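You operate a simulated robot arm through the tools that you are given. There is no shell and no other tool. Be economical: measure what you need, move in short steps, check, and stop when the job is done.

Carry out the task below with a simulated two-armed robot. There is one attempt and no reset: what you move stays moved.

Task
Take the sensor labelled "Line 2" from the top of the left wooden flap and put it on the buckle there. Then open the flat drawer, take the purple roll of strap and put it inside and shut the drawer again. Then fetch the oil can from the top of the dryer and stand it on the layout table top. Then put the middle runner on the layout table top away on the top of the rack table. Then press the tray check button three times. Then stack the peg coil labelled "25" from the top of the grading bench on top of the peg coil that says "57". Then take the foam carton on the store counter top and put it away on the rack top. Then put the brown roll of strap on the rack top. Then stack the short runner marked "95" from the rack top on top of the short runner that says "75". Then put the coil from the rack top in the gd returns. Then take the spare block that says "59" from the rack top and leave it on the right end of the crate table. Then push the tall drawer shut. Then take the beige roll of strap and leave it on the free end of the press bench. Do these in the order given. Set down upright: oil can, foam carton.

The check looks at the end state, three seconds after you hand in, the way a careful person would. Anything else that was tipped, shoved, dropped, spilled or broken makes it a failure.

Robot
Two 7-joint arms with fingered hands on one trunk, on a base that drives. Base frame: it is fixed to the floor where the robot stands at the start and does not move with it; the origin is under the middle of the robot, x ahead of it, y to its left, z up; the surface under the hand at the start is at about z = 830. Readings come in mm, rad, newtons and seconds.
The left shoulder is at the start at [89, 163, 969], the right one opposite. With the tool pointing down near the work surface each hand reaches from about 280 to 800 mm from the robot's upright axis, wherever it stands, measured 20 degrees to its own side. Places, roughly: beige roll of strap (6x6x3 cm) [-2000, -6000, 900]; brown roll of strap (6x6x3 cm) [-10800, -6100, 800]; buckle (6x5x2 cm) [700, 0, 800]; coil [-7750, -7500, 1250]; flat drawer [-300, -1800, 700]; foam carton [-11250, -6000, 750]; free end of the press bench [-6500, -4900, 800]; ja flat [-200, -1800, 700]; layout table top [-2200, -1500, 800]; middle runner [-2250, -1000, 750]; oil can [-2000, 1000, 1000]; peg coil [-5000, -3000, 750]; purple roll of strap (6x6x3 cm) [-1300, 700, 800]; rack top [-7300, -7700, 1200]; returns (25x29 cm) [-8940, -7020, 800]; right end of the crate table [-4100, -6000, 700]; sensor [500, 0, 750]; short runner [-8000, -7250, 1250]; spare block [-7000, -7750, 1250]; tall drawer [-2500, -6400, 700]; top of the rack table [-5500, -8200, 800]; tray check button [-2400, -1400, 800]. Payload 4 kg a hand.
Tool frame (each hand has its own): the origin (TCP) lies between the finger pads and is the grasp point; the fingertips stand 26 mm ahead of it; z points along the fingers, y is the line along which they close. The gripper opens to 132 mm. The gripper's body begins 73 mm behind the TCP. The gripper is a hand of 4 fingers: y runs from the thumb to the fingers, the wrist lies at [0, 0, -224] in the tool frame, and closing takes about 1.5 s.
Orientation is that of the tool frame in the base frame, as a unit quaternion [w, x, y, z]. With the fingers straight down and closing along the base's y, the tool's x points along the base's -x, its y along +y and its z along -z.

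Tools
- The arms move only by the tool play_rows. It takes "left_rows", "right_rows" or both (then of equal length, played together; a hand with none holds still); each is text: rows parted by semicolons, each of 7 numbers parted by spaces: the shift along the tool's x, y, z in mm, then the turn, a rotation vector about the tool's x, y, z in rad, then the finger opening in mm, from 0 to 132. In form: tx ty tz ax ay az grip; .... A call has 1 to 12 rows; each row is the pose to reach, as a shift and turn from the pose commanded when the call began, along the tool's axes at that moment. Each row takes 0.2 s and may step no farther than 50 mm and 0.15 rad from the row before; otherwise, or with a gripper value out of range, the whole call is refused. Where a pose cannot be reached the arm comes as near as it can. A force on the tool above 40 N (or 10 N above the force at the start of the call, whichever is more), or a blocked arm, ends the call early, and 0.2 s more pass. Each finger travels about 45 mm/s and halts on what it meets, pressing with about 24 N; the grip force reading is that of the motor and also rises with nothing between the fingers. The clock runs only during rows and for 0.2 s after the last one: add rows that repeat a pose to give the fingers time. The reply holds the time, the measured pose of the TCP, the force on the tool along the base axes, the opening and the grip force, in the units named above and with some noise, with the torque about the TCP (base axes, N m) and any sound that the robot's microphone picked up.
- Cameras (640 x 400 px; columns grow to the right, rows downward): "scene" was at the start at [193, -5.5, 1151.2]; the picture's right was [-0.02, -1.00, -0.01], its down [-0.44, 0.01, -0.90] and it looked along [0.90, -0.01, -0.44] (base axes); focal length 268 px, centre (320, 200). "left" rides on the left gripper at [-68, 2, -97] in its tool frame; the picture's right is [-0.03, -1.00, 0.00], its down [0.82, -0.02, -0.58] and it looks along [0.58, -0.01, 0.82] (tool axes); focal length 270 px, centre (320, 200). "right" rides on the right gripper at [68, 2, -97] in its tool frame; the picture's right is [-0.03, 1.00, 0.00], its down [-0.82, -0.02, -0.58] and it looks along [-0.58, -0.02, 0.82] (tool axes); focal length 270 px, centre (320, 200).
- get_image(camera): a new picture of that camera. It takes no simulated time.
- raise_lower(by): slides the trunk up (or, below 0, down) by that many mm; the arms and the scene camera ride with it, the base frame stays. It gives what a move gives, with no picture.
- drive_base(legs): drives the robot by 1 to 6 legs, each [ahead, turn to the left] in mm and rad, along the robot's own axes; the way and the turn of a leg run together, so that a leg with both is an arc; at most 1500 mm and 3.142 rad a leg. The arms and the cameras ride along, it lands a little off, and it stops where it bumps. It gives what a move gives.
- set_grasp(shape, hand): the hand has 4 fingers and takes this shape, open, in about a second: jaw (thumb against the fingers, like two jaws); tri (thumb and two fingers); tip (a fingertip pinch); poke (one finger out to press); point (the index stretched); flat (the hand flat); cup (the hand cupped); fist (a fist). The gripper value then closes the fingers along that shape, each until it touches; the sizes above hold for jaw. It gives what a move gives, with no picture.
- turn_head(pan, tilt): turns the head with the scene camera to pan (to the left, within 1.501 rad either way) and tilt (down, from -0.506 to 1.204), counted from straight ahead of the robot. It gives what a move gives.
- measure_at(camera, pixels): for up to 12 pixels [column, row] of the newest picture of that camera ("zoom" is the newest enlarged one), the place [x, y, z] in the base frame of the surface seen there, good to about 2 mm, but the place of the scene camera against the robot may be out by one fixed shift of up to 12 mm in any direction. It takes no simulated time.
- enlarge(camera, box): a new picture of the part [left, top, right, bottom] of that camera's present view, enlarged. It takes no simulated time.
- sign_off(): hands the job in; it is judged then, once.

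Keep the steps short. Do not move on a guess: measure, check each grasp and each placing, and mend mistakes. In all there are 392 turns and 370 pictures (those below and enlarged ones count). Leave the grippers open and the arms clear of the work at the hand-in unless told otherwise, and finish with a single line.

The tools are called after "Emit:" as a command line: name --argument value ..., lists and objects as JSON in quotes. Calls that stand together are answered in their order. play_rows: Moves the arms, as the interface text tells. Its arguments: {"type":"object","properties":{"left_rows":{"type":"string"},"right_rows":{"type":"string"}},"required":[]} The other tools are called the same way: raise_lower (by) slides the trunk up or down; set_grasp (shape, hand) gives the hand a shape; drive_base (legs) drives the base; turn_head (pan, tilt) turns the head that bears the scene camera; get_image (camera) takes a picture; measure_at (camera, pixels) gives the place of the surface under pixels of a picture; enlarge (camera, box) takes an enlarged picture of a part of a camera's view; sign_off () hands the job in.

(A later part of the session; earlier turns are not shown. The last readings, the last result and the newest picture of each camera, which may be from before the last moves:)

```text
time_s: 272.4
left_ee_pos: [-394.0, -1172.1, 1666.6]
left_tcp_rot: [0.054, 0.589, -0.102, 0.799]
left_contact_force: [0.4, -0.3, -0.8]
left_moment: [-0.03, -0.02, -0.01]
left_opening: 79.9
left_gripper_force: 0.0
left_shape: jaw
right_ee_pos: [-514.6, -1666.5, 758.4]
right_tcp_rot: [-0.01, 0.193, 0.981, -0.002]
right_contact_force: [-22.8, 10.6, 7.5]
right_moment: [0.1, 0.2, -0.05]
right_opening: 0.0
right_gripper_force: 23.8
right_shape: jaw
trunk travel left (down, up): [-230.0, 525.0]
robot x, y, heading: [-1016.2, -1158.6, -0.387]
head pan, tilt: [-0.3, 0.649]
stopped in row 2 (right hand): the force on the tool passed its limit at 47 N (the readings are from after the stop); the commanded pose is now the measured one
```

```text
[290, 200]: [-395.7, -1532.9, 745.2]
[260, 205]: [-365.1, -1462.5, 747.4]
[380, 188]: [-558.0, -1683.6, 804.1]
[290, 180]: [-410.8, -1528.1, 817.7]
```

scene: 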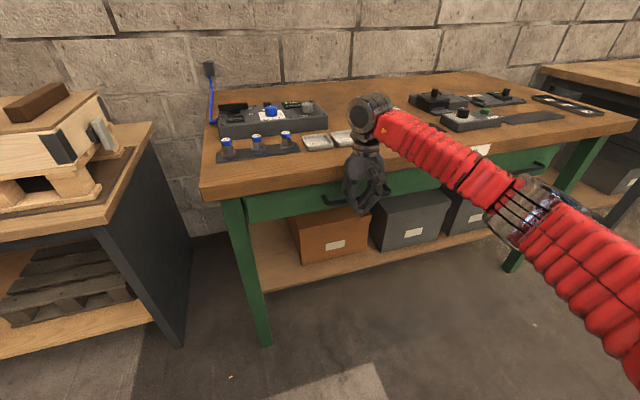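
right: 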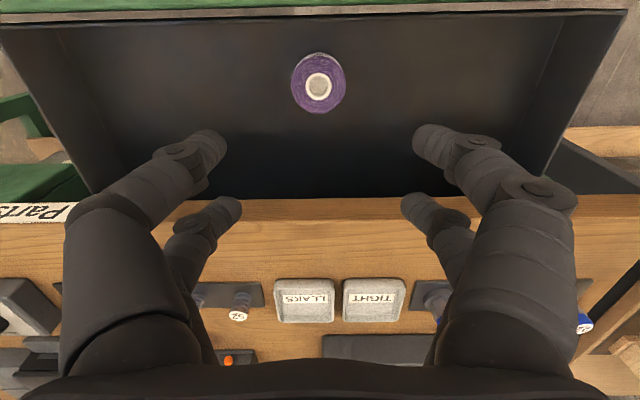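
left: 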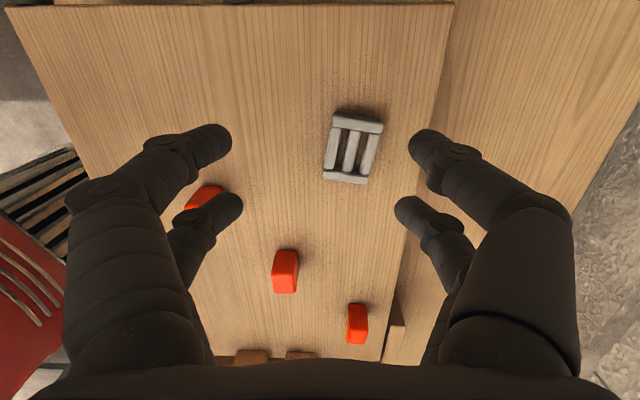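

The drawer front reads n = 226, same as when first shut. I'll back the hand off with smaller steps and then turn towards the dryer.

Emit:
play_rows --right_rows "40 0 0 0 0 0 0; 85 0 0 0 0 0 20; 125 0 -10 0 0 0 40; 155 0 -45 0 0 0 60; 180 0 -85 0 0 0 80; 195 0 -130 0 0 0 90; 200 0 -175 0 0 0 90; 200 0 -220 0 0 0 90; 200 0 -265 0 0 0 90; 200 0 -300 0 0 0 90; 200 0 -300 0 0 0 90"

Emit:
drive_base --legs '[[0, 0.61]]'

Emit:
drive_base --legs '[[0, 0.61]]'

Emit:
drive_base --legs '[[0, 0.61]]'

Emit:
drive_base --legs '[[0, 0.61]]'

Emit:
drive_base --legs '[[1350, 0]]'

```text
time_s: 274.8
left_ee_pos: [-389.6, -1172.9, 1664.5]
left_tcp_rot: [0.054, 0.589, -0.103, 0.8]
left_contact_force: [0.3, 0.3, -1.1]
left_moment: [0.01, 0.03, 0.0]
left_opening: 79.8
left_gripper_force: 0.0
left_shape: jaw
right_ee_pos: [-692.4, -1590.7, 1059.2]
right_tcp_rot: [-0.009, 0.193, 0.981, -0.002]
right_contact_force: [0.1, -0.7, 0.8]
right_moment: [0.02, -0.03, -0.06]
right_opening: 89.8
right_gripper_force: 0.1
right_shape: jaw
trunk travel left (down, up): [-230.0, 525.0]
robot x, y, heading: [-1018.0, -1153.8, -0.385]
head pan, tilt: [-0.3, 0.649]
```

```text
time_s: 277.1
left_ee_pos: [-491.7, -815.1, 1666.0]
left_tcp_rot: [-0.185, 0.593, 0.077, 0.779]
left_contact_force: [-0.6, -0.4, 0.2]
left_moment: [-0.01, -0.01, -0.01]
left_opening: 80.0
left_gripper_force: 0.2
left_shape: jaw
right_ee_pos: [-504.7, -1329.4, 1058.6]
right_tcp_rot: [-0.007, -0.107, 0.994, -0.003]
right_contact_force: [-0.2, 0.0, 0.0]
right_moment: [0.0, 0.0, 0.0]
right_opening: 89.7
right_gripper_force: 0.1
right_shape: jaw
trunk travel left (down, up): [-230.0, 525.0]
robot x, y, heading: [-1013.7, -1190.6, 0.209]
head pan, tilt: [-0.3, 0.649]
```

```text
time_s: 279.4
left_ee_pos: [-803.4, -580.8, 1666.3]
left_tcp_rot: [-0.414, 0.542, 0.254, 0.686]
left_contact_force: [-0.2, -0.3, 0.0]
left_moment: [-0.03, 0.01, 0.02]
left_opening: 80.0
left_gripper_force: 0.1
left_shape: jaw
right_ee_pos: [-515.4, -1007.4, 1059.5]
right_tcp_rot: [-0.007, -0.404, 0.915, -0.006]
right_contact_force: [0.3, 0.6, -0.1]
right_moment: [-0.01, 0.01, 0.01]
right_opening: 90.0
right_gripper_force: 0.0
right_shape: jaw
trunk travel left (down, up): [-230.0, 525.0]
robot x, y, heading: [-977.1, -1214.0, 0.829]
head pan, tilt: [-0.3, 0.649]
```

```text
time_s: 281.6
left_ee_pos: [-1204.8, -600.8, 1666.0]
left_tcp_rot: [0.603, -0.439, -0.408, -0.527]
left_contact_force: [-1.2, -0.1, -0.1]
left_moment: [-0.02, 0.0, -0.02]
left_opening: 80.3
left_gripper_force: 0.1
left_shape: jaw
right_ee_pos: [-722.1, -782.4, 1060.9]
right_tcp_rot: [-0.004, -0.664, 0.747, -0.007]
right_contact_force: [-0.2, 0.3, -0.2]
right_moment: [-0.02, -0.02, 0.0]
right_opening: 90.0
right_gripper_force: 0.2
right_shape: jaw
trunk travel left (down, up): [-230.0, 525.0]
robot x, y, heading: [-939.4, -1227.2, 1.454]
head pan, tilt: [-0.3, 0.649]
```

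```text
time_s: 283.8
left_ee_pos: [-1492.5, -837.6, 1665.7]
left_tcp_rot: [0.724, -0.31, -0.513, -0.341]
left_contact_force: [-0.1, -0.6, 0.5]
left_moment: [-0.02, -0.02, -0.04]
left_opening: 80.0
left_gripper_force: 0.0
left_shape: jaw
right_ee_pos: [-991.2, -734.2, 1063.4]
right_tcp_rot: [0.002, 0.846, -0.534, 0.005]
right_contact_force: [0.2, -0.3, 1.0]
right_moment: [0.04, 0.01, -0.02]
right_opening: 90.1
right_gripper_force: 0.1
right_shape: jaw
trunk travel left (down, up): [-230.0, 525.0]
robot x, y, heading: [-910.9, -1206.1, 2.027]
head pan, tilt: [-0.3, 0.649]
stopped in leg 1: the robot was blocked; the commanded pose is now the measured one
```

```text
time_s: 290.7
left_ee_pos: [-2121.7, 367.2, 1665.6]
left_tcp_rot: [0.728, -0.304, -0.518, -0.329]
left_contact_force: [-0.5, 0.3, 0.2]
left_moment: [0.02, -0.01, -0.03]
left_opening: 79.9
left_gripper_force: 0.0
left_shape: jaw
right_ee_pos: [-1622.5, 483.8, 1062.7]
right_tcp_rot: [0.003, 0.852, -0.523, 0.007]
right_contact_force: [0.0, 1.0, -0.3]
right_moment: [-0.01, 0.03, 0.0]
right_opening: 90.3
right_gripper_force: 0.0
right_shape: jaw
trunk travel left (down, up): [-230.0, 525.0]
robot x, y, heading: [-1527.7, 7.8, 2.048]
head pan, tilt: [-0.3, 0.649]
```

Next leg to the dryer: turn +0.49, drive 940, then face it.

Emit:
drive_base --legs '[[0, 0.49]]'

Emit:
drive_base --legs '[[920, 0]]'

Emit:
drive_base --legs '[[0, -0.5]]'

Emit:
turn_head --pan -0.6 --tilt 0.45

Emit:
get_image --camera "scene"

```text
time_s: 292.2
left_ee_pos: [-2198.4, 167.6, 1666.5]
left_tcp_rot: [0.773, -0.218, -0.557, -0.213]
left_contact_force: [-0.1, -0.5, 0.5]
left_moment: [0.01, -0.08, -0.04]
left_opening: 79.9
left_gripper_force: 0.1
left_shape: jaw
right_ee_pos: [-1764.5, 435.1, 1063.5]
right_tcp_rot: [0.001, 0.924, -0.383, 0.007]
right_contact_force: [-0.1, 0.0, 0.7]
right_moment: [0.0, -0.02, 0.0]
right_opening: 89.6
right_gripper_force: 0.0
right_shape: jaw
trunk travel left (down, up): [-230.0, 525.0]
robot x, y, heading: [-1519.0, 26.7, 2.376]
head pan, tilt: [-0.3, 0.649]
stopped in leg 1: the robot was blocked; the commanded pose is now the measured one
```

```text
time_s: 296.0
left_ee_pos: [-2716.5, 692.0, 1667.0]
left_tcp_rot: [0.769, -0.229, -0.552, -0.226]
left_contact_force: [0.6, -0.3, 0.4]
left_moment: [-0.03, 0.0, 0.0]
left_opening: 80.0
left_gripper_force: 0.1
left_shape: jaw
right_ee_pos: [-2271.3, 941.3, 1063.9]
right_tcp_rot: [0.003, 0.917, -0.399, 0.008]
right_contact_force: [0.6, -0.2, -0.4]
right_moment: [0.0, 0.0, 0.0]
right_opening: 89.6
right_gripper_force: 0.1
right_shape: jaw
trunk travel left (down, up): [-230.0, 525.0]
robot x, y, heading: [-2044.7, 516.9, 2.333]
head pan, tilt: [-0.3, 0.649]
stopped in leg 1: the robot was blocked; the commanded pose is now the measured one
```

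```text
time_s: 296.9
left_ee_pos: [-2714.5, 709.2, 1666.8]
left_tcp_rot: [0.765, -0.236, -0.55, -0.237]
left_contact_force: [-0.1, -0.3, 0.1]
left_moment: [0.0, -0.01, 0.02]
left_opening: 80.0
left_gripper_force: 0.1
left_shape: jaw
right_ee_pos: [-2260.9, 946.5, 1066.3]
right_tcp_rot: [0.002, 0.911, -0.412, 0.007]
right_contact_force: [0.9, -0.6, -0.2]
right_moment: [-0.03, -0.03, 0.01]
right_opening: 90.4
right_gripper_force: 0.1
right_shape: jaw
trunk travel left (down, up): [-230.0, 525.0]
robot x, y, heading: [-2044.0, 514.4, 2.314]
head pan, tilt: [-0.3, 0.649]
stopped in leg 1: the robot was blocked; the commanded pose is now the measured one
```

```text
time_s: 297.8
left_ee_pos: [-2713.4, 708.3, 1667.5]
left_tcp_rot: [0.765, -0.236, -0.549, -0.238]
left_contact_force: [0.7, -0.4, 0.0]
left_moment: [0.0, 0.0, -0.05]
left_opening: 79.9
left_gripper_force: 0.1
left_shape: jaw
right_ee_pos: [-2262.3, 946.6, 1063.4]
right_tcp_rot: [0.001, 0.911, -0.413, 0.008]
right_contact_force: [-0.6, 0.2, 0.0]
right_moment: [0.03, -0.02, 0.01]
right_opening: 90.1
right_gripper_force: 0.0
right_shape: jaw
trunk travel left (down, up): [-230.0, 525.0]
robot x, y, heading: [-2045.7, 517.8, 2.316]
head pan, tilt: [-0.6, 0.45]
```

```text
239 pictures are left
```

scene: 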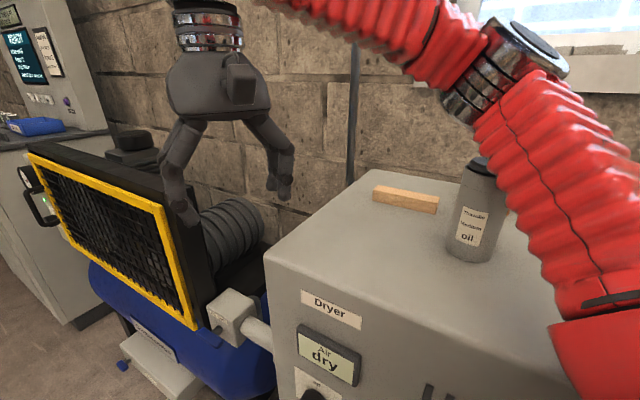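

I stopped right by the dryer. I'll back off 220 mm, move along it to the left, then face it squarely.

Emit:
drive_base --legs '[[-240, 0]]'

Emit:
drive_base --legs '[[0, 0.43]]'

Emit:
drive_base --legs '[[440, 0]]'

Emit:
get_image --camera "scene"

```text
time_s: 299.5
left_ee_pos: [-2551.8, 527.7, 1667.0]
left_tcp_rot: [0.766, -0.234, -0.55, -0.236]
left_contact_force: [0.7, -0.5, -0.3]
left_moment: [-0.03, -0.04, 0.05]
left_opening: 80.3
left_gripper_force: 0.0
left_shape: jaw
right_ee_pos: [-2101.9, 769.2, 1066.3]
right_tcp_rot: [0.001, 0.912, -0.409, 0.007]
right_contact_force: [-0.5, -1.6, 0.3]
right_moment: [0.05, 0.02, -0.01]
right_opening: 90.0
right_gripper_force: 0.1
right_shape: jaw
trunk travel left (down, up): [-230.0, 525.0]
robot x, y, heading: [-1881.1, 337.1, 2.322]
head pan, tilt: [-0.6, 0.45]
```

```text
time_s: 301.4
left_ee_pos: [-2569.0, 228.3, 1661.8]
left_tcp_rot: [0.799, -0.109, -0.588, -0.065]
left_contact_force: [0.1, 0.1, 0.3]
left_moment: [-0.01, 0.02, 0.0]
left_opening: 80.0
left_gripper_force: 0.1
left_shape: jaw
right_ee_pos: [-2263.3, 636.3, 1066.1]
right_tcp_rot: [-0.001, 0.979, -0.202, 0.009]
right_contact_force: [0.8, -1.2, -0.6]
right_moment: [0.01, -0.01, 0.0]
right_opening: 90.0
right_gripper_force: 0.2
right_shape: jaw
trunk travel left (down, up): [-230.0, 525.0]
robot x, y, heading: [-1873.3, 368.4, 2.751]
head pan, tilt: [-0.6, 0.45]
```

```text
time_s: 304.1
left_ee_pos: [-2981.4, 398.2, 1662.9]
left_tcp_rot: [0.799, -0.111, -0.588, -0.067]
left_contact_force: [-0.5, 0.5, -1.1]
left_moment: [0.01, -0.01, -0.01]
left_opening: 79.7
left_gripper_force: 0.1
left_shape: jaw
right_ee_pos: [-2676.5, 807.0, 1065.5]
right_tcp_rot: [0.0, 0.979, -0.203, 0.008]
right_contact_force: [-0.5, 0.4, -0.6]
right_moment: [0.04, 0.01, 0.0]
right_opening: 90.1
right_gripper_force: 0.1
right_shape: jaw
trunk travel left (down, up): [-230.0, 525.0]
robot x, y, heading: [-2286.8, 536.5, 2.75]
head pan, tilt: [-0.6, 0.45]
```

```text
238 pictures are left
```

scene: 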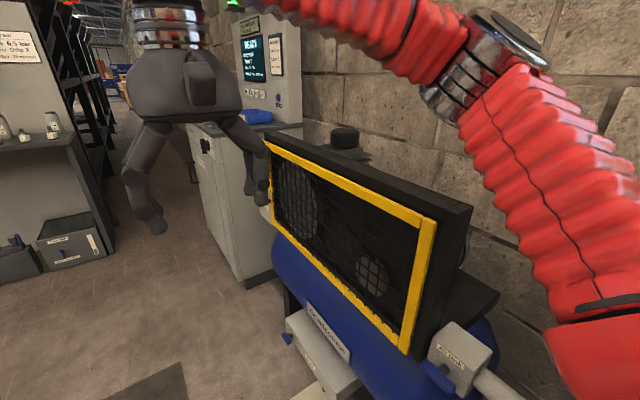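

I'll raise the trunk 120 mm for clearance and turn to face the dryer.

Emit:
raise_lower --by 120

Emit:
drive_base --legs '[[0, -0.55]]'

Emit:
drive_base --legs '[[0, -0.5]]'

Emit:
drive_base --legs '[[0, -0.5]]'

Emit:
turn_head --pan -0.3 --tilt 0.6

Emit:
get_image --camera "scene"

```text
time_s: 305.6
left_ee_pos: [-2900.6, 366.0, 1827.3]
left_tcp_rot: [0.825, -0.099, -0.551, -0.072]
left_contact_force: [0.4, 0.1, -0.5]
left_moment: [-0.01, -0.01, 0.01]
left_opening: 79.8
left_gripper_force: 0.0
left_shape: jaw
right_ee_pos: [-2675.5, 807.0, 1186.1]
right_tcp_rot: [0.0, 0.979, -0.203, 0.008]
right_contact_force: [-0.9, 0.0, -0.9]
right_moment: [0.02, -0.03, -0.01]
right_opening: 90.2
right_gripper_force: 0.0
right_shape: jaw
trunk travel left (down, up): [-350.0, 405.0]
robot x, y, heading: [-2282.7, 534.6, 2.751]
head pan, tilt: [-0.6, 0.45]
```

```text
time_s: 307.7
left_ee_pos: [-2896.9, 714.8, 1831.4]
left_tcp_rot: [0.772, -0.247, -0.505, -0.295]
left_contact_force: [0.3, -0.1, 0.3]
left_moment: [0.0, -0.01, 0.01]
left_opening: 80.1
left_gripper_force: 0.0
left_shape: jaw
right_ee_pos: [-2472.4, 969.8, 1186.5]
right_tcp_rot: [0.002, 0.886, -0.463, 0.008]
right_contact_force: [-0.1, 0.3, 0.2]
right_moment: [-0.06, -0.05, 0.03]
right_opening: 90.0
right_gripper_force: 0.1
right_shape: jaw
trunk travel left (down, up): [-350.0, 405.0]
robot x, y, heading: [-2311.1, 514.9, 2.198]
head pan, tilt: [-0.6, 0.45]
```

```text
time_s: 309.7
left_ee_pos: [-2728.0, 976.9, 1832.2]
left_tcp_rot: [0.674, -0.367, -0.428, -0.478]
left_contact_force: [0.4, 0.2, -0.1]
left_moment: [0.01, -0.01, 0.03]
left_opening: 80.1
left_gripper_force: 0.0
left_shape: jaw
right_ee_pos: [-2231.4, 994.7, 1186.1]
right_tcp_rot: [0.003, 0.743, -0.67, 0.007]
right_contact_force: [-0.1, 0.1, 0.2]
right_moment: [0.01, 0.03, -0.01]
right_opening: 90.2
right_gripper_force: 0.0
right_shape: jaw
trunk travel left (down, up): [-350.0, 405.0]
robot x, y, heading: [-2334.1, 512.5, 1.687]
head pan, tilt: [-0.6, 0.45]
```

```text
time_s: 311.7
left_ee_pos: [-2455.8, 1109.5, 1833.4]
left_tcp_rot: [-0.534, 0.462, 0.325, 0.629]
left_contact_force: [0.2, -0.4, -0.8]
left_moment: [0.01, -0.02, 0.04]
left_opening: 80.1
left_gripper_force: 0.0
left_shape: jaw
right_ee_pos: [-2014.8, 887.5, 1186.2]
right_tcp_rot: [-0.006, -0.554, 0.833, -0.007]
right_contact_force: [0.3, 0.3, -0.1]
right_moment: [-0.03, 0.0, -0.02]
right_opening: 90.0
right_gripper_force: 0.0
right_shape: jaw
trunk travel left (down, up): [-350.0, 405.0]
robot x, y, heading: [-2362.0, 525.1, 1.193]
head pan, tilt: [-0.6, 0.45]
```

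```text
time_s: 312.5
left_ee_pos: [-2462.5, 1108.3, 1833.7]
left_tcp_rot: [-0.533, 0.462, 0.324, 0.63]
left_contact_force: [-0.7, -0.2, 0.0]
left_moment: [0.02, 0.01, -0.03]
left_opening: 80.0
left_gripper_force: 0.1
left_shape: jaw
right_ee_pos: [-2017.0, 885.4, 1189.0]
right_tcp_rot: [-0.006, -0.555, 0.832, -0.006]
right_contact_force: [-0.3, 0.1, -1.0]
right_moment: [0.02, -0.03, 0.02]
right_opening: 89.8
right_gripper_force: 0.1
right_shape: jaw
trunk travel left (down, up): [-350.0, 405.0]
robot x, y, heading: [-2366.5, 527.8, 1.198]
head pan, tilt: [-0.3, 0.6]
```

```text
237 pictures are left
```

scene: 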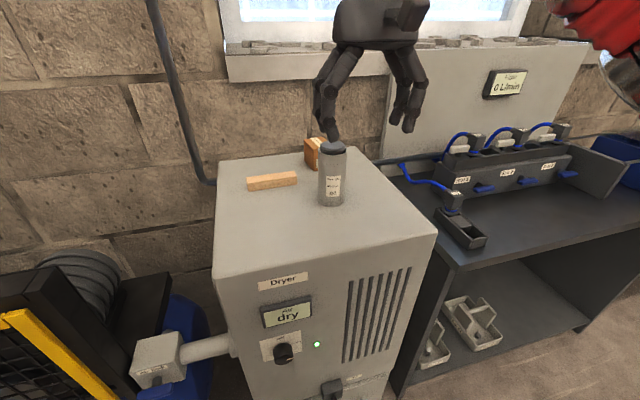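

The oil can stands at (332,175). I'll measure it through both cameras.

Emit:
get_image --camera "right"

Emit:
measure_at --camera "scene" --pixels '[[332, 147], [332, 175], [320, 175], [343, 175], [330, 203], [270, 180], [313, 155], [300, 220]]'

```text
236 pictures are left
```

right: 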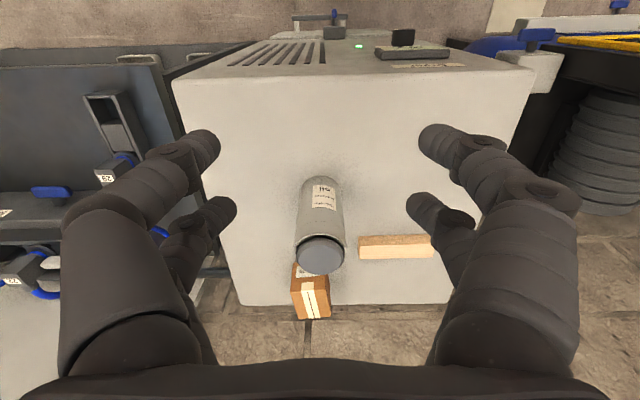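

```text
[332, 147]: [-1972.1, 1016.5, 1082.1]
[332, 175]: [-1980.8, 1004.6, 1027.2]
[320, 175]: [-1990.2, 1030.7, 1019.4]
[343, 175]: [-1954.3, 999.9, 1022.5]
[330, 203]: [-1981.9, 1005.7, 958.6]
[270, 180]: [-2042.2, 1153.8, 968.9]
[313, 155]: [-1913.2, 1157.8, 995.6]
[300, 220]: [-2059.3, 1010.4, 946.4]
```

Emit:
measure_at --camera "right" --pixels '[[320, 252], [303, 250], [338, 252], [320, 270], [322, 200], [306, 200], [338, 200], [320, 120], [310, 280], [380, 240]]'

```text
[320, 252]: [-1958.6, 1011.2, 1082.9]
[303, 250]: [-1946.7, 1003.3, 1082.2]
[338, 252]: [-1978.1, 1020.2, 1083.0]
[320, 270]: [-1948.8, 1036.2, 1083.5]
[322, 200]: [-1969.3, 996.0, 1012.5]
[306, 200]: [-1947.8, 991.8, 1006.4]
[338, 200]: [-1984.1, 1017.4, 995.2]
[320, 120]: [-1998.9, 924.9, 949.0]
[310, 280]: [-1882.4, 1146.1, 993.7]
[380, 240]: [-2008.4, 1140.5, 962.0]
```

Can: centre (−1962,1013), 45 mm wide, z 948–1083. I'll come over it, lower to z 1012 and grip.

Emit:
play_rows --right_rows "-46 -1 0 0 0 0 90; -92 -1 0 0 0 0 90; -139 -2 0 0 0 0 90; -139 -2 40 0 0 0 90; -139 -2 85 0 0 0 90; -139 -2 130 0 0 0 90; -139 -2 176 0 0 0 90; -139 -2 176 0 0 0 90; -139 -2 176 0 0 0 65; -139 -2 176 0 0 0 40; -139 -2 176 0 0 0 25; -139 -2 176 0 0 0 25"

Emit:
get_image --camera "right"

```text
time_s: 315.1
left_ee_pos: [-2458.9, 1107.0, 1834.8]
left_tcp_rot: [-0.534, 0.462, 0.324, 0.63]
left_contact_force: [0.6, -0.6, -0.1]
left_moment: [0.02, -0.02, -0.03]
left_opening: 79.9
left_gripper_force: 0.2
left_shape: jaw
right_ee_pos: [-1960.4, 1009.2, 1010.9]
right_tcp_rot: [-0.005, -0.554, 0.833, -0.005]
right_contact_force: [-0.3, 0.9, 8.4]
right_moment: [0.07, -0.01, 0.02]
right_opening: 32.7
right_gripper_force: 0.0
right_shape: jaw
trunk travel left (down, up): [-350.0, 405.0]
robot x, y, heading: [-2366.2, 527.4, 1.2]
head pan, tilt: [-0.3, 0.6]
```

```text
235 pictures are left
```

right: 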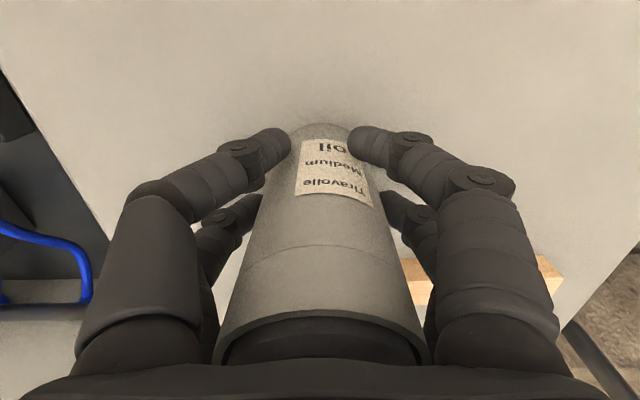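

The cap just touches the palm (8 N). I'll rise 8 mm, tighten, then lift.

Emit:
play_rows --right_rows "0 0 -8 0 0 0 30; 0 0 -8 0 0 0 20; 0 0 -8 0 0 0 10; 0 0 -8 0 0 0 10; 0 0 -8 0 0 0 10; 0 0 -30 0 0 0 10; 0 0 -70 0 0 0 10; 0 0 -110 0 0 0 10; 0 0 -110 0 0 0 10"

Emit:
get_image --camera "scene"

```text
time_s: 317.1
left_ee_pos: [-2456.4, 1108.6, 1835.4]
left_tcp_rot: [-0.534, 0.463, 0.324, 0.629]
left_contact_force: [0.0, 0.1, 0.2]
left_moment: [0.02, 0.01, 0.01]
left_opening: 80.1
left_gripper_force: 0.0
left_shape: jaw
right_ee_pos: [-1960.6, 1011.4, 1120.4]
right_tcp_rot: [-0.005, -0.553, 0.833, -0.006]
right_contact_force: [-0.1, 0.1, -2.9]
right_moment: [-0.02, 0.03, 0.0]
right_opening: 18.4
right_gripper_force: 24.1
right_shape: jaw
trunk travel left (down, up): [-350.0, 405.0]
robot x, y, heading: [-2364.2, 521.5, 1.195]
head pan, tilt: [-0.3, 0.6]
```

```text
234 pictures are left
```

scene: 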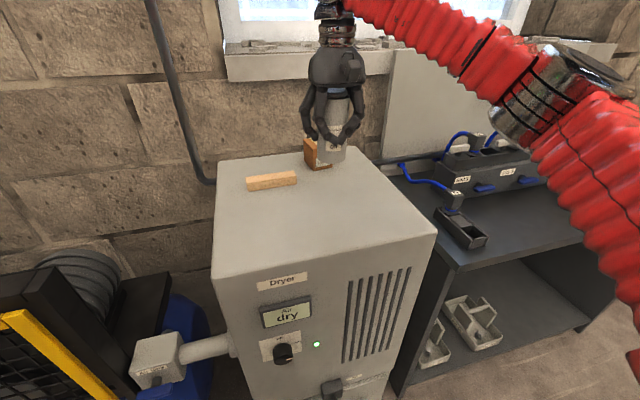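

The can is up and upright. I'll draw it back, reverse away from the dryer and turn right to view the layout table from its far side.

Emit:
play_rows --right_rows "30 0 -10 0 0 0 10; 70 0 -10 0 0 0 10; 110 0 -10 0 0 0 10; 150 0 -10 0 0 0 10; 190 0 -10 0 0 0 10; 190 0 -10 0 0 0 10"

Emit:
drive_base --legs '[[-500, 0]]'

Emit:
drive_base --legs '[[0, -0.55]]'

Emit:
drive_base --legs '[[0, -0.55]]'

Emit:
turn_head --pan -0.7 --tilt 0.4

Emit:
get_image --camera "scene"

```text
time_s: 318.5
left_ee_pos: [-2456.9, 1108.9, 1833.8]
left_tcp_rot: [-0.534, 0.462, 0.324, 0.629]
left_contact_force: [-0.2, 0.3, -0.4]
left_moment: [0.01, 0.02, 0.0]
left_opening: 79.8
left_gripper_force: 0.1
left_shape: jaw
right_ee_pos: [-2035.2, 839.7, 1133.4]
right_tcp_rot: [-0.006, -0.554, 0.833, -0.006]
right_contact_force: [0.3, -0.3, -2.4]
right_moment: [-0.04, 0.04, -0.02]
right_opening: 18.4
right_gripper_force: 24.2
right_shape: jaw
trunk travel left (down, up): [-350.0, 405.0]
robot x, y, heading: [-2364.8, 523.2, 1.201]
head pan, tilt: [-0.3, 0.6]
```

```text
time_s: 321.4
left_ee_pos: [-2636.6, 644.9, 1835.8]
left_tcp_rot: [-0.532, 0.463, 0.324, 0.63]
left_contact_force: [0.5, -0.1, 0.4]
left_moment: [0.0, 0.01, 0.02]
left_opening: 79.9
left_gripper_force: 0.0
left_shape: jaw
right_ee_pos: [-2215.1, 372.6, 1132.7]
right_tcp_rot: [-0.005, -0.551, 0.834, -0.005]
right_contact_force: [-0.6, -0.3, -2.5]
right_moment: [-0.03, 0.04, 0.0]
right_opening: 18.2
right_gripper_force: 23.8
right_shape: jaw
trunk travel left (down, up): [-350.0, 405.0]
robot x, y, heading: [-2544.5, 62.8, 1.193]
head pan, tilt: [-0.3, 0.6]
```

```text
time_s: 323.6
left_ee_pos: [-2320.5, 606.3, 1835.2]
left_tcp_rot: [-0.341, 0.534, 0.185, 0.751]
left_contact_force: [-0.3, -0.2, -0.8]
left_moment: [0.02, 0.0, 0.01]
left_opening: 79.9
left_gripper_force: 0.2
left_shape: jaw
right_ee_pos: [-2101.6, 154.2, 1133.5]
right_tcp_rot: [-0.007, -0.304, 0.953, -0.004]
right_contact_force: [0.8, 0.2, -2.4]
right_moment: [-0.04, 0.06, 0.01]
right_opening: 18.2
right_gripper_force: 23.6
right_shape: jaw
trunk travel left (down, up): [-350.0, 405.0]
robot x, y, heading: [-2565.6, 87.0, 0.643]
head pan, tilt: [-0.3, 0.6]
```

```text
time_s: 325.6
left_ee_pos: [-2082.2, 401.6, 1833.6]
left_tcp_rot: [-0.125, 0.564, 0.033, 0.816]
left_contact_force: [0.9, 1.0, -0.1]
left_moment: [0.0, -0.03, 0.01]
left_opening: 79.8
left_gripper_force: 0.1
left_shape: jaw
right_ee_pos: [-2131.3, -96.5, 1133.4]
right_tcp_rot: [-0.008, -0.036, 0.999, -0.003]
right_contact_force: [-0.9, 0.2, -3.1]
right_moment: [-0.01, 0.04, -0.01]
right_opening: 18.5
right_gripper_force: 24.3
right_shape: jaw
trunk travel left (down, up): [-350.0, 405.0]
robot x, y, heading: [-2569.7, 114.2, 0.096]
head pan, tilt: [-0.3, 0.6]
```

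```text
time_s: 326.5
left_ee_pos: [-2085.7, 405.7, 1834.6]
left_tcp_rot: [-0.126, 0.564, 0.036, 0.815]
left_contact_force: [0.2, 0.7, 0.3]
left_moment: [0.0, 0.0, -0.03]
left_opening: 79.8
left_gripper_force: 0.0
left_shape: jaw
right_ee_pos: [-2131.6, -95.6, 1134.7]
right_tcp_rot: [-0.008, -0.036, 0.999, -0.003]
right_contact_force: [0.2, 1.0, -2.8]
right_moment: [-0.02, 0.07, -0.01]
right_opening: 18.2
right_gripper_force: 24.3
right_shape: jaw
trunk travel left (down, up): [-350.0, 405.0]
robot x, y, heading: [-2566.4, 115.4, 0.097]
head pan, tilt: [-0.7, 0.4]
```

```text
233 pictures are left
```

scene: 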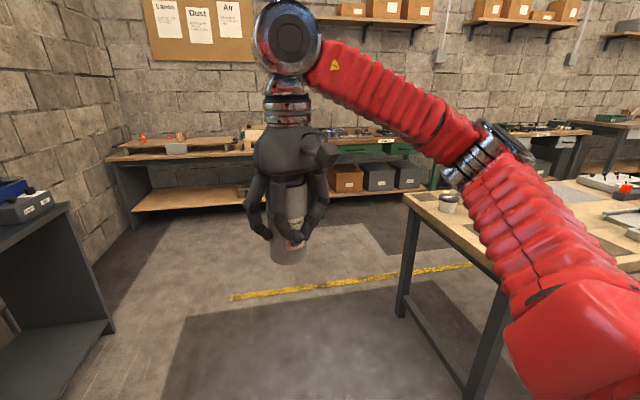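

I'll turn further right, drive down the far side of the layout table and face it.

Emit:
drive_base --legs '[[0, -0.6]]'

Emit:
drive_base --legs '[[0, -0.6]]'

Emit:
drive_base --legs '[[0, -0.65]]'

Emit:
turn_head --pan 0.3 --tilt 0.5

Emit:
get_image --camera "scene"

```text
time_s: 328.8
left_ee_pos: [-2007.3, 79.9, 1833.2]
left_tcp_rot: [0.121, 0.55, -0.135, 0.816]
left_contact_force: [0.5, -1.1, -0.1]
left_moment: [0.0, -0.04, -0.01]
left_opening: 80.1
left_gripper_force: 0.0
left_shape: jaw
right_ee_pos: [-2328.6, -304.5, 1133.2]
right_tcp_rot: [-0.009, 0.261, 0.965, 0.002]
right_contact_force: [-0.6, 0.3, -3.0]
right_moment: [0.03, 0.08, -0.03]
right_opening: 17.9
right_gripper_force: 23.9
right_shape: jaw
trunk travel left (down, up): [-350.0, 405.0]
robot x, y, heading: [-2551.4, 146.5, -0.49]
head pan, tilt: [-0.7, 0.4]
```

```text
time_s: 330.5
left_ee_pos: [-2082.9, -123.1, 1833.0]
left_tcp_rot: [0.288, 0.506, -0.243, 0.776]
left_contact_force: [-0.6, 0.5, 0.8]
left_moment: [-0.01, 0.04, 0.04]
left_opening: 80.1
left_gripper_force: 0.0
left_shape: jaw
right_ee_pos: [-2528.4, -352.1, 1135.6]
right_tcp_rot: [-0.008, 0.453, 0.891, 0.002]
right_contact_force: [-0.6, -0.1, -3.5]
right_moment: [0.04, -0.02, -0.02]
right_opening: 18.0
right_gripper_force: 24.3
right_shape: jaw
trunk travel left (down, up): [-350.0, 405.0]
robot x, y, heading: [-2537.6, 161.9, -0.907]
head pan, tilt: [-0.7, 0.4]
stopped in leg 1: the robot was blocked; the commanded pose is now the measured one
```

```text
time_s: 332.6
left_ee_pos: [-2309.0, -327.0, 1828.7]
left_tcp_rot: [0.493, 0.419, -0.379, 0.662]
left_contact_force: [0.1, -0.3, 0.7]
left_moment: [0.01, -0.01, 0.06]
left_opening: 80.0
left_gripper_force: 0.0
left_shape: jaw
right_ee_pos: [-2809.7, -276.0, 1134.7]
right_tcp_rot: [-0.005, 0.687, 0.726, 0.005]
right_contact_force: [-0.6, -1.3, -3.0]
right_moment: [0.06, -0.03, 0.01]
right_opening: 18.0
right_gripper_force: 23.7
right_shape: jaw
trunk travel left (down, up): [-350.0, 405.0]
robot x, y, heading: [-2505.2, 164.5, -1.494]
head pan, tilt: [-0.7, 0.4]
stopped in leg 1: the robot was blocked; the commanded pose is now the measured one
```

```text
time_s: 333.9
left_ee_pos: [-2303.7, -327.3, 1827.9]
left_tcp_rot: [0.494, 0.42, -0.378, 0.661]
left_contact_force: [0.3, -0.3, 0.2]
left_moment: [-0.01, 0.0, -0.03]
left_opening: 80.3
left_gripper_force: 0.1
left_shape: jaw
right_ee_pos: [-2806.5, -276.0, 1136.8]
right_tcp_rot: [-0.007, 0.687, 0.727, 0.003]
right_contact_force: [-0.7, -0.5, -2.9]
right_moment: [0.06, 0.0, 0.01]
right_opening: 17.8
right_gripper_force: 23.9
right_shape: jaw
trunk travel left (down, up): [-350.0, 405.0]
robot x, y, heading: [-2504.4, 167.6, -1.491]
head pan, tilt: [0.3, 0.499]
```

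```text
232 pictures are left
```

scene: 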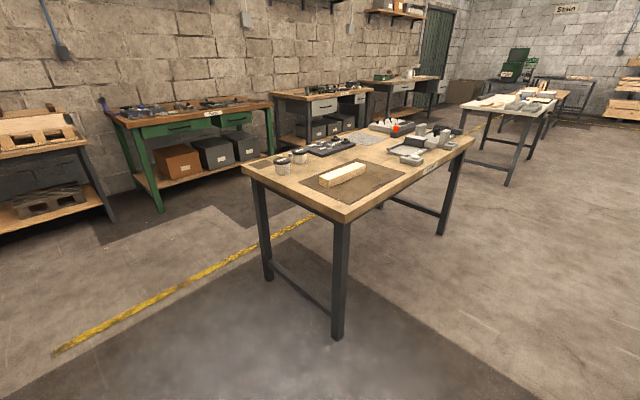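

The layout table is fully in view. I'll enlarge it.

Emit:
enlarge --camera "scene" --box '[230, 100, 490, 230]'

Emit:
measure_at --camera "scene" --pixels '[[345, 172], [320, 182], [360, 170], [345, 205], [310, 200], [250, 172], [470, 145], [283, 160], [300, 155], [396, 128], [410, 155], [400, 180]]'

```text
2.46 times, centred on (360, 165) of scene
```

zoom: 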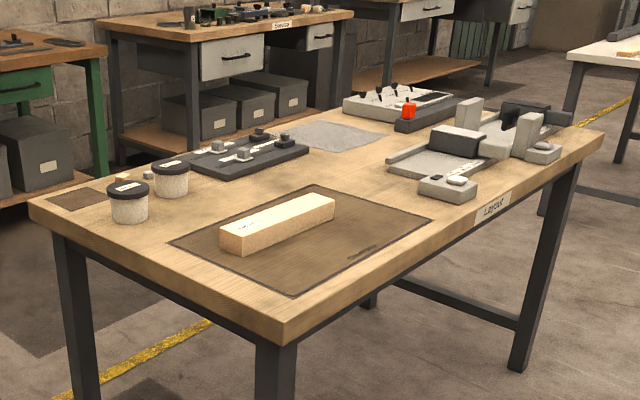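

```text
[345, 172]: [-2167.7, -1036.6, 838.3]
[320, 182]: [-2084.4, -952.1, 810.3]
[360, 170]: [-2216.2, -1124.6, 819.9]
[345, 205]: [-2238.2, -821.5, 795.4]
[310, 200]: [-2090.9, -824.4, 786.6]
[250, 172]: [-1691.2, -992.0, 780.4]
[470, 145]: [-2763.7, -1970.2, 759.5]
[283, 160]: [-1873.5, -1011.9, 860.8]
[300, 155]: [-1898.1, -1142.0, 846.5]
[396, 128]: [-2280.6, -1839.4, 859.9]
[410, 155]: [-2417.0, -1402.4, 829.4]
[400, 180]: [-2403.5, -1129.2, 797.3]
```

Wooden block on the mat is the runner; the tray unit is beyond. I'll measure free wood for the can.

Emit:
measure_at --camera "zoom" --pixels '[[170, 243], [295, 297], [430, 221], [318, 186], [110, 245], [230, 290], [200, 255], [450, 212], [420, 190], [30, 205], [285, 322], [60, 200]]'

```text
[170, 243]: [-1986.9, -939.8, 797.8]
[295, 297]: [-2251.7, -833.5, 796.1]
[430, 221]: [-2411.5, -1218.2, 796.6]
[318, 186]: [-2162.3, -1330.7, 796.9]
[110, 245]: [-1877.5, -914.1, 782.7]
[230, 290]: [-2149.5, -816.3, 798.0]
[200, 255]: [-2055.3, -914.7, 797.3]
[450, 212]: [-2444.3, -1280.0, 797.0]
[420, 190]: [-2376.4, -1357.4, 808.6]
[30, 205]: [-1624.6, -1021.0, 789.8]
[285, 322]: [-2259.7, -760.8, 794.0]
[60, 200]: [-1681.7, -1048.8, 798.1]
```

Free wood exists just beyond the mat at about n −1655, s −2103. I'll drive to the table's far side at (−2783,−890) and face it.

Emit:
drive_base --legs '[[0, -0.34]]'

Emit:
drive_base --legs '[[1080, 0]]'

Emit:
drive_base --legs '[[0, 0.5]]'

Emit:
drive_base --legs '[[0, 0.5]]'

Emit:
drive_base --legs '[[0, 0.43]]'

Emit:
turn_head --pan 0.0 --tilt 0.7

Emit:
get_image --camera "scene"

```text
time_s: 335.4
left_ee_pos: [-2479.1, -370.5, 1823.6]
left_tcp_rot: [0.599, 0.351, -0.444, 0.567]
left_contact_force: [-0.1, -0.6, -0.2]
left_moment: [0.0, 0.0, -0.01]
left_opening: 79.7
left_gripper_force: 0.1
left_shape: jaw
right_ee_pos: [-2936.7, -154.1, 1135.6]
right_tcp_rot: [-0.007, 0.799, 0.601, 0.006]
right_contact_force: [-0.3, 0.0, -2.8]
right_moment: [0.07, 0.0, 0.01]
right_opening: 18.0
right_gripper_force: 23.7
right_shape: jaw
trunk travel left (down, up): [-350.0, 405.0]
robot x, y, heading: [-2487.7, 157.9, -1.831]
head pan, tilt: [0.3, 0.499]
```

```text
time_s: 341.0
left_ee_pos: [-2763.8, -1391.9, 1823.8]
left_tcp_rot: [0.602, 0.349, -0.447, 0.562]
left_contact_force: [0.2, -0.4, 1.5]
left_moment: [0.01, 0.01, 0.03]
left_opening: 79.8
left_gripper_force: 0.1
left_shape: jaw
right_ee_pos: [-3218.3, -1170.4, 1136.5]
right_tcp_rot: [-0.006, 0.803, 0.596, 0.006]
right_contact_force: [-0.3, -0.2, -3.6]
right_moment: [0.02, -0.01, 0.03]
right_opening: 18.0
right_gripper_force: 23.9
right_shape: jaw
trunk travel left (down, up): [-350.0, 405.0]
robot x, y, heading: [-2766.9, -864.7, -1.841]
head pan, tilt: [0.3, 0.499]
```

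```text
time_s: 342.7
left_ee_pos: [-2562.0, -1347.7, 1825.0]
left_tcp_rot: [0.481, 0.429, -0.369, 0.67]
left_contact_force: [0.1, 0.0, -0.3]
left_moment: [0.02, -0.04, -0.05]
left_opening: 79.6
left_gripper_force: 0.1
left_shape: jaw
right_ee_pos: [-3069.3, -1318.7, 1137.4]
right_tcp_rot: [-0.01, 0.672, 0.741, 0.004]
right_contact_force: [1.1, 0.0, -3.2]
right_moment: [0.11, 0.04, 0.01]
right_opening: 18.1
right_gripper_force: 24.0
right_shape: jaw
trunk travel left (down, up): [-350.0, 405.0]
robot x, y, heading: [-2789.8, -863.8, -1.454]
head pan, tilt: [0.3, 0.499]
stopped in leg 1: the robot was blocked; the commanded pose is now the measured one
```

```text
time_s: 344.6
left_ee_pos: [-2359.7, -1184.5, 1824.9]
left_tcp_rot: [0.3, 0.506, -0.252, 0.769]
left_contact_force: [-0.1, -0.7, -0.6]
left_moment: [-0.01, -0.01, 0.0]
left_opening: 80.2
left_gripper_force: 0.0
left_shape: jaw
right_ee_pos: [-2817.9, -1400.3, 1137.6]
right_tcp_rot: [-0.009, 0.468, 0.884, 0.003]
right_contact_force: [0.9, -0.9, -3.0]
right_moment: [0.06, 0.01, 0.02]
right_opening: 17.8
right_gripper_force: 24.0
right_shape: jaw
trunk travel left (down, up): [-350.0, 405.0]
robot x, y, heading: [-2808.6, -881.3, -0.954]
head pan, tilt: [0.3, 0.499]
```

```text
time_s: 346.5
left_ee_pos: [-2272.3, -970.3, 1824.7]
left_tcp_rot: [0.127, 0.549, -0.137, 0.814]
left_contact_force: [-0.4, -0.5, 0.6]
left_moment: [-0.04, 0.02, 0.01]
left_opening: 80.0
left_gripper_force: 0.1
left_shape: jaw
right_ee_pos: [-2596.1, -1356.3, 1137.7]
right_tcp_rot: [-0.01, 0.267, 0.964, 0.001]
right_contact_force: [-0.3, 0.2, -2.6]
right_moment: [0.02, 0.04, 0.01]
right_opening: 18.0
right_gripper_force: 24.4
right_shape: jaw
trunk travel left (down, up): [-350.0, 405.0]
robot x, y, heading: [-2819.2, -903.9, -0.527]
head pan, tilt: [0.3, 0.499]
```

```text
time_s: 347.3
left_ee_pos: [-2275.5, -970.9, 1826.3]
left_tcp_rot: [0.128, 0.549, -0.138, 0.815]
left_contact_force: [0.6, -0.7, 0.5]
left_moment: [-0.01, 0.0, 0.02]
left_opening: 80.2
left_gripper_force: 0.1
left_shape: jaw
right_ee_pos: [-2597.3, -1357.6, 1137.7]
right_tcp_rot: [-0.008, 0.267, 0.964, 0.001]
right_contact_force: [-0.4, -0.6, -3.3]
right_moment: [0.07, 0.03, 0.0]
right_opening: 17.6
right_gripper_force: 23.9
right_shape: jaw
trunk travel left (down, up): [-350.0, 405.0]
robot x, y, heading: [-2819.5, -906.0, -0.523]
head pan, tilt: [0.0, 0.7]
```

```text
230 pictures are left
```

scene: 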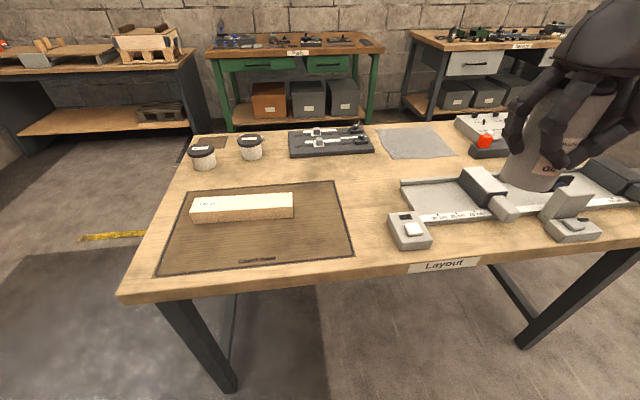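

The patch between the mat and the small button box is around (370,210). I'll measure it precisely and also see the button box.

Emit:
measure_at --camera "scene" --pixels '[[352, 245], [345, 190], [388, 240], [388, 212], [370, 220], [370, 195], [365, 170], [401, 180], [412, 228], [404, 217], [380, 262], [240, 205]]'

Emit:
enlarge --camera "scene" --box '[330, 140, 490, 280]'

```text
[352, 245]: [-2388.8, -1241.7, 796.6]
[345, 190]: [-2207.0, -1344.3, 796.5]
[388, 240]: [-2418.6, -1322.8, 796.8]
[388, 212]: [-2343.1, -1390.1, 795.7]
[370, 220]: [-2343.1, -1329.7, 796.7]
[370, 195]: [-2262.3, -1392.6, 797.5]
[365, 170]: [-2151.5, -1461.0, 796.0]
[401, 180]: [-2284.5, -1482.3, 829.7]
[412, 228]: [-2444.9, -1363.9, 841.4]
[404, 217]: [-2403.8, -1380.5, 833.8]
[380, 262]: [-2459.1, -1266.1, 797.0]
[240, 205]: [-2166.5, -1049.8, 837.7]
```

```text
2.86 times, centred on (410, 210) of scene
```

zoom: 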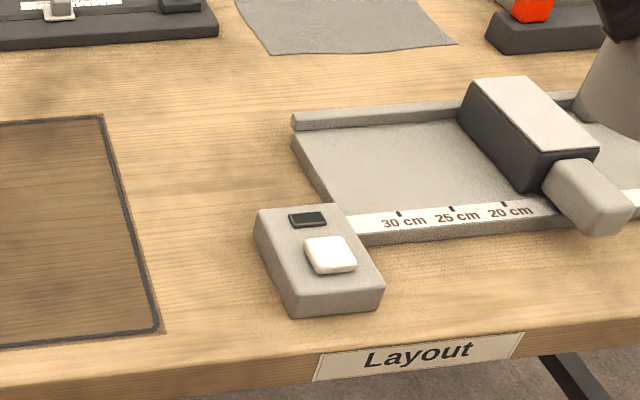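

Spot chosen: about (−2295,−1372), over 55 mm from mat and tray. I'll bring the can over it and lower to just above.

Emit:
play_rows --right_rows "-38 20 0 0 0 0 10; -76 41 0 0 0 0 10; -114 61 0 0 0 0 10; -152 82 0 0 0 0 10; -190 102 0 0 0 0 10; -228 123 0 0 0 0 10; -266 143 0 0 0 0 10; -266 143 45 0 0 0 10; -266 143 90 0 0 0 10; -266 143 135 0 0 0 10; -266 143 180 0 0 0 10; -266 143 225 0 0 0 10"

Emit:
get_image --camera "scene"

```text
time_s: 349.9
left_ee_pos: [-2270.9, -970.8, 1824.4]
left_tcp_rot: [0.128, 0.548, -0.138, 0.815]
left_contact_force: [-0.1, 1.2, 0.4]
left_moment: [0.0, 0.01, 0.02]
left_opening: 80.0
left_gripper_force: 0.1
left_shape: jaw
right_ee_pos: [-2298.8, -1372.3, 908.1]
right_tcp_rot: [-0.009, 0.267, 0.964, 0.0]
right_contact_force: [-0.3, -0.1, -2.5]
right_moment: [0.05, 0.08, 0.03]
right_opening: 17.9
right_gripper_force: 23.7
right_shape: jaw
right hand out of reach, approached as far as the arm can: row 7
trunk travel left (down, up): [-350.0, 405.0]
robot x, y, heading: [-2816.2, -906.3, -0.529]
head pan, tilt: [0.0, 0.7]
```

```text
228 pictures are left
```

scene: 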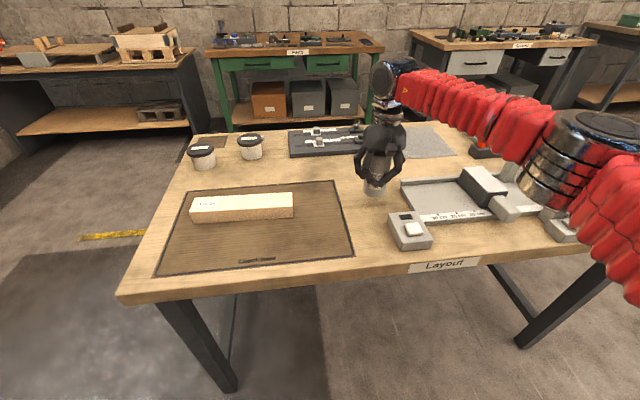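

The can is over the free patch. I'll lower until it touches.

Emit:
play_rows --right_rows "0 0 20 0 0 0 10; 0 0 34 0 0 0 10; 0 0 38 0 0 0 10; 0 0 40 0 0 0 10; 0 0 42 0 0 0 10; 0 0 42 0 0 0 10"

Emit:
enlarge --camera "scene" --box '[330, 110, 450, 230]'

```text
time_s: 351.3
left_ee_pos: [-2272.4, -969.3, 1826.4]
left_tcp_rot: [0.128, 0.548, -0.137, 0.815]
left_contact_force: [-0.4, 0.2, -0.6]
left_moment: [0.0, 0.02, 0.02]
left_opening: 79.8
left_gripper_force: 0.0
left_shape: jaw
right_ee_pos: [-2300.4, -1370.6, 867.3]
right_tcp_rot: [-0.008, 0.267, 0.964, 0.0]
right_contact_force: [1.0, -2.4, 2.6]
right_moment: [-0.01, -0.03, -0.01]
right_opening: 17.8
right_gripper_force: 23.6
right_shape: jaw
trunk travel left (down, up): [-350.0, 405.0]
robot x, y, heading: [-2817.8, -903.6, -0.524]
head pan, tilt: [0.0, 0.7]
```

```text
3.33 times, centred on (390, 170) of scene
```

zoom: 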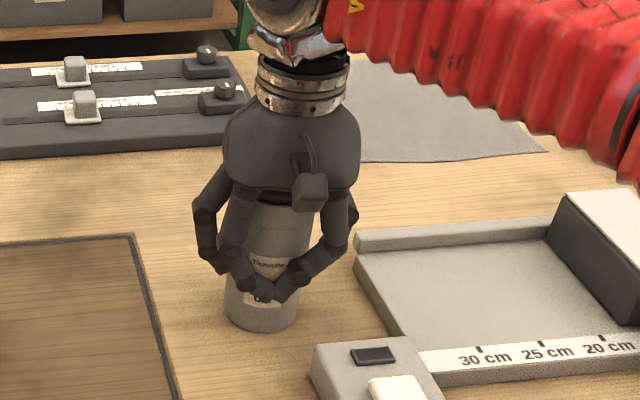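

It rests on the wood. I'll open the fingers and check.

Emit:
play_rows --right_rows "0 0 0 0 0 0 20; 0 0 0 0 0 0 32; 0 0 0 0 0 0 45; 0 0 0 0 0 0 60; 0 0 0 0 0 0 75; 0 0 0 0 0 0 88; 0 0 0 0 0 0 88; 0 0 -10 0 0 0 88; 0 0 -50 0 0 0 88; 0 0 -95 0 0 0 88; 0 0 -140 0 0 0 88; 0 0 -160 0 0 0 88"

Emit:
get_image --camera "scene"

```text
time_s: 353.9
left_ee_pos: [-2271.9, -969.3, 1825.5]
left_tcp_rot: [0.127, 0.548, -0.137, 0.815]
left_contact_force: [0.6, 0.1, -0.5]
left_moment: [-0.02, 0.0, 0.01]
left_opening: 80.0
left_gripper_force: 0.0
left_shape: jaw
right_ee_pos: [-2298.6, -1370.2, 1025.2]
right_tcp_rot: [-0.01, 0.266, 0.964, 0.001]
right_contact_force: [0.2, 0.0, 0.3]
right_moment: [0.01, -0.02, 0.0]
right_opening: 87.6
right_gripper_force: 0.1
right_shape: jaw
trunk travel left (down, up): [-350.0, 405.0]
robot x, y, heading: [-2817.0, -902.6, -0.521]
head pan, tilt: [0.0, 0.7]
```

```text
226 pictures are left
```

scene: 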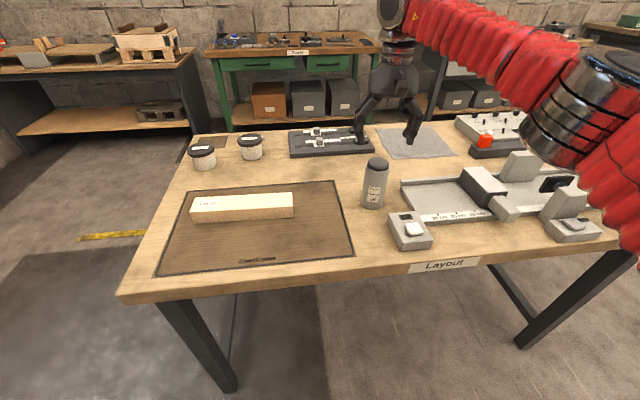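

The can stands upright on the table. Next the runner: I'll retract the hand a little, turn left 0.6 rad and measure it.

Emit:
play_rows --right_rows "45 0 -10 0 0 0 88; 90 0 -20 0 0 0 88; 135 0 -30 0 0 0 88; 135 0 -30 0 0 0 88"

Emit:
drive_base --legs '[[0, 0.58]]'

Emit:
turn_head --pan -0.3 --tilt 0.75

Emit:
get_image --camera "scene"

Emit:
get_image --camera "right"

```text
time_s: 354.9
left_ee_pos: [-2272.0, -969.0, 1827.4]
left_tcp_rot: [0.128, 0.549, -0.138, 0.814]
left_contact_force: [0.5, 0.0, -0.6]
left_moment: [-0.02, -0.04, -0.03]
left_opening: 79.6
left_gripper_force: 0.1
left_shape: jaw
right_ee_pos: [-2413.3, -1300.2, 1056.0]
right_tcp_rot: [-0.009, 0.267, 0.964, 0.0]
right_contact_force: [0.9, 0.0, 0.7]
right_moment: [-0.01, -0.02, 0.0]
right_opening: 87.7
right_gripper_force: 0.1
right_shape: jaw
trunk travel left (down, up): [-350.0, 405.0]
robot x, y, heading: [-2815.2, -903.8, -0.525]
head pan, tilt: [0.0, 0.7]
```

```text
time_s: 357.1
left_ee_pos: [-2329.6, -657.9, 1825.1]
left_tcp_rot: [-0.112, 0.565, 0.025, 0.817]
left_contact_force: [0.1, 0.0, 0.7]
left_moment: [0.03, -0.05, 0.0]
left_opening: 80.1
left_gripper_force: 0.1
left_shape: jaw
right_ee_pos: [-2264.4, -1011.6, 1056.5]
right_tcp_rot: [-0.009, -0.023, 1.0, -0.002]
right_contact_force: [0.5, 0.3, -0.4]
right_moment: [0.0, 0.04, -0.02]
right_opening: 87.9
right_gripper_force: 0.1
right_shape: jaw
trunk travel left (down, up): [-350.0, 405.0]
robot x, y, heading: [-2816.3, -939.3, 0.057]
head pan, tilt: [0.0, 0.7]
```

```text
time_s: 357.9
left_ee_pos: [-2330.3, -662.8, 1827.4]
left_tcp_rot: [-0.112, 0.565, 0.024, 0.817]
left_contact_force: [-0.3, -1.1, -0.2]
left_moment: [-0.03, 0.01, 0.07]
left_opening: 79.9
left_gripper_force: 0.1
left_shape: jaw
right_ee_pos: [-2264.7, -1014.7, 1058.6]
right_tcp_rot: [-0.009, -0.022, 1.0, -0.001]
right_contact_force: [-0.2, -0.4, -0.1]
right_moment: [0.04, -0.01, 0.0]
right_opening: 87.8
right_gripper_force: 0.0
right_shape: jaw
trunk travel left (down, up): [-350.0, 405.0]
robot x, y, heading: [-2819.9, -940.4, 0.057]
head pan, tilt: [-0.3, 0.75]
```

```text
225 pictures are left
```

scene: 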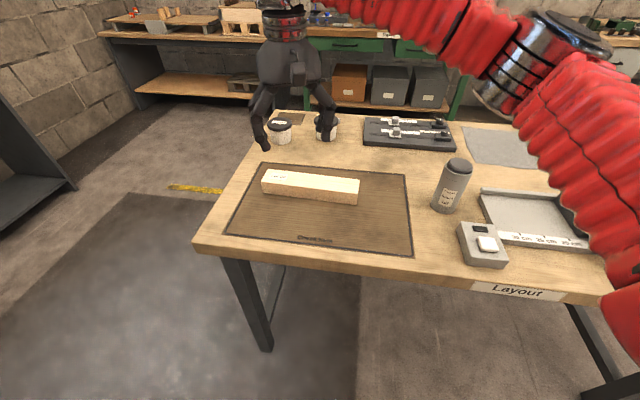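

```text
224 pictures are left
```

right: 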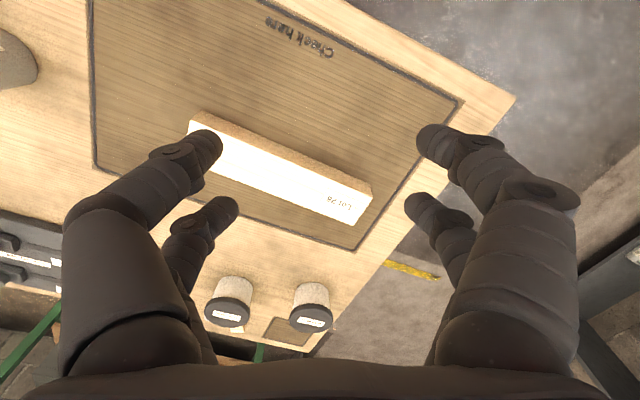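

I'll measure the runner's top with the hand camera.

Emit:
measure_at --camera "right" --pixels '[[215, 135], [215, 165], [362, 193], [350, 215], [285, 180], [275, 195], [295, 162], [240, 180], [300, 100], [260, 160]]'

```text
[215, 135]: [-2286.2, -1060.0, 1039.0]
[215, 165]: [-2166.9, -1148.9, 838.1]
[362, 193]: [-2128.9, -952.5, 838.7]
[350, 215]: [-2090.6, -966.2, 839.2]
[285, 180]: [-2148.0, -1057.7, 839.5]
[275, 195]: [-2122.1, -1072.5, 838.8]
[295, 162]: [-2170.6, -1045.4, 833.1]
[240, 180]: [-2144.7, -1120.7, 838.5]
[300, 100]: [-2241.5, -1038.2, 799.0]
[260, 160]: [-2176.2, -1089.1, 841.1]
```

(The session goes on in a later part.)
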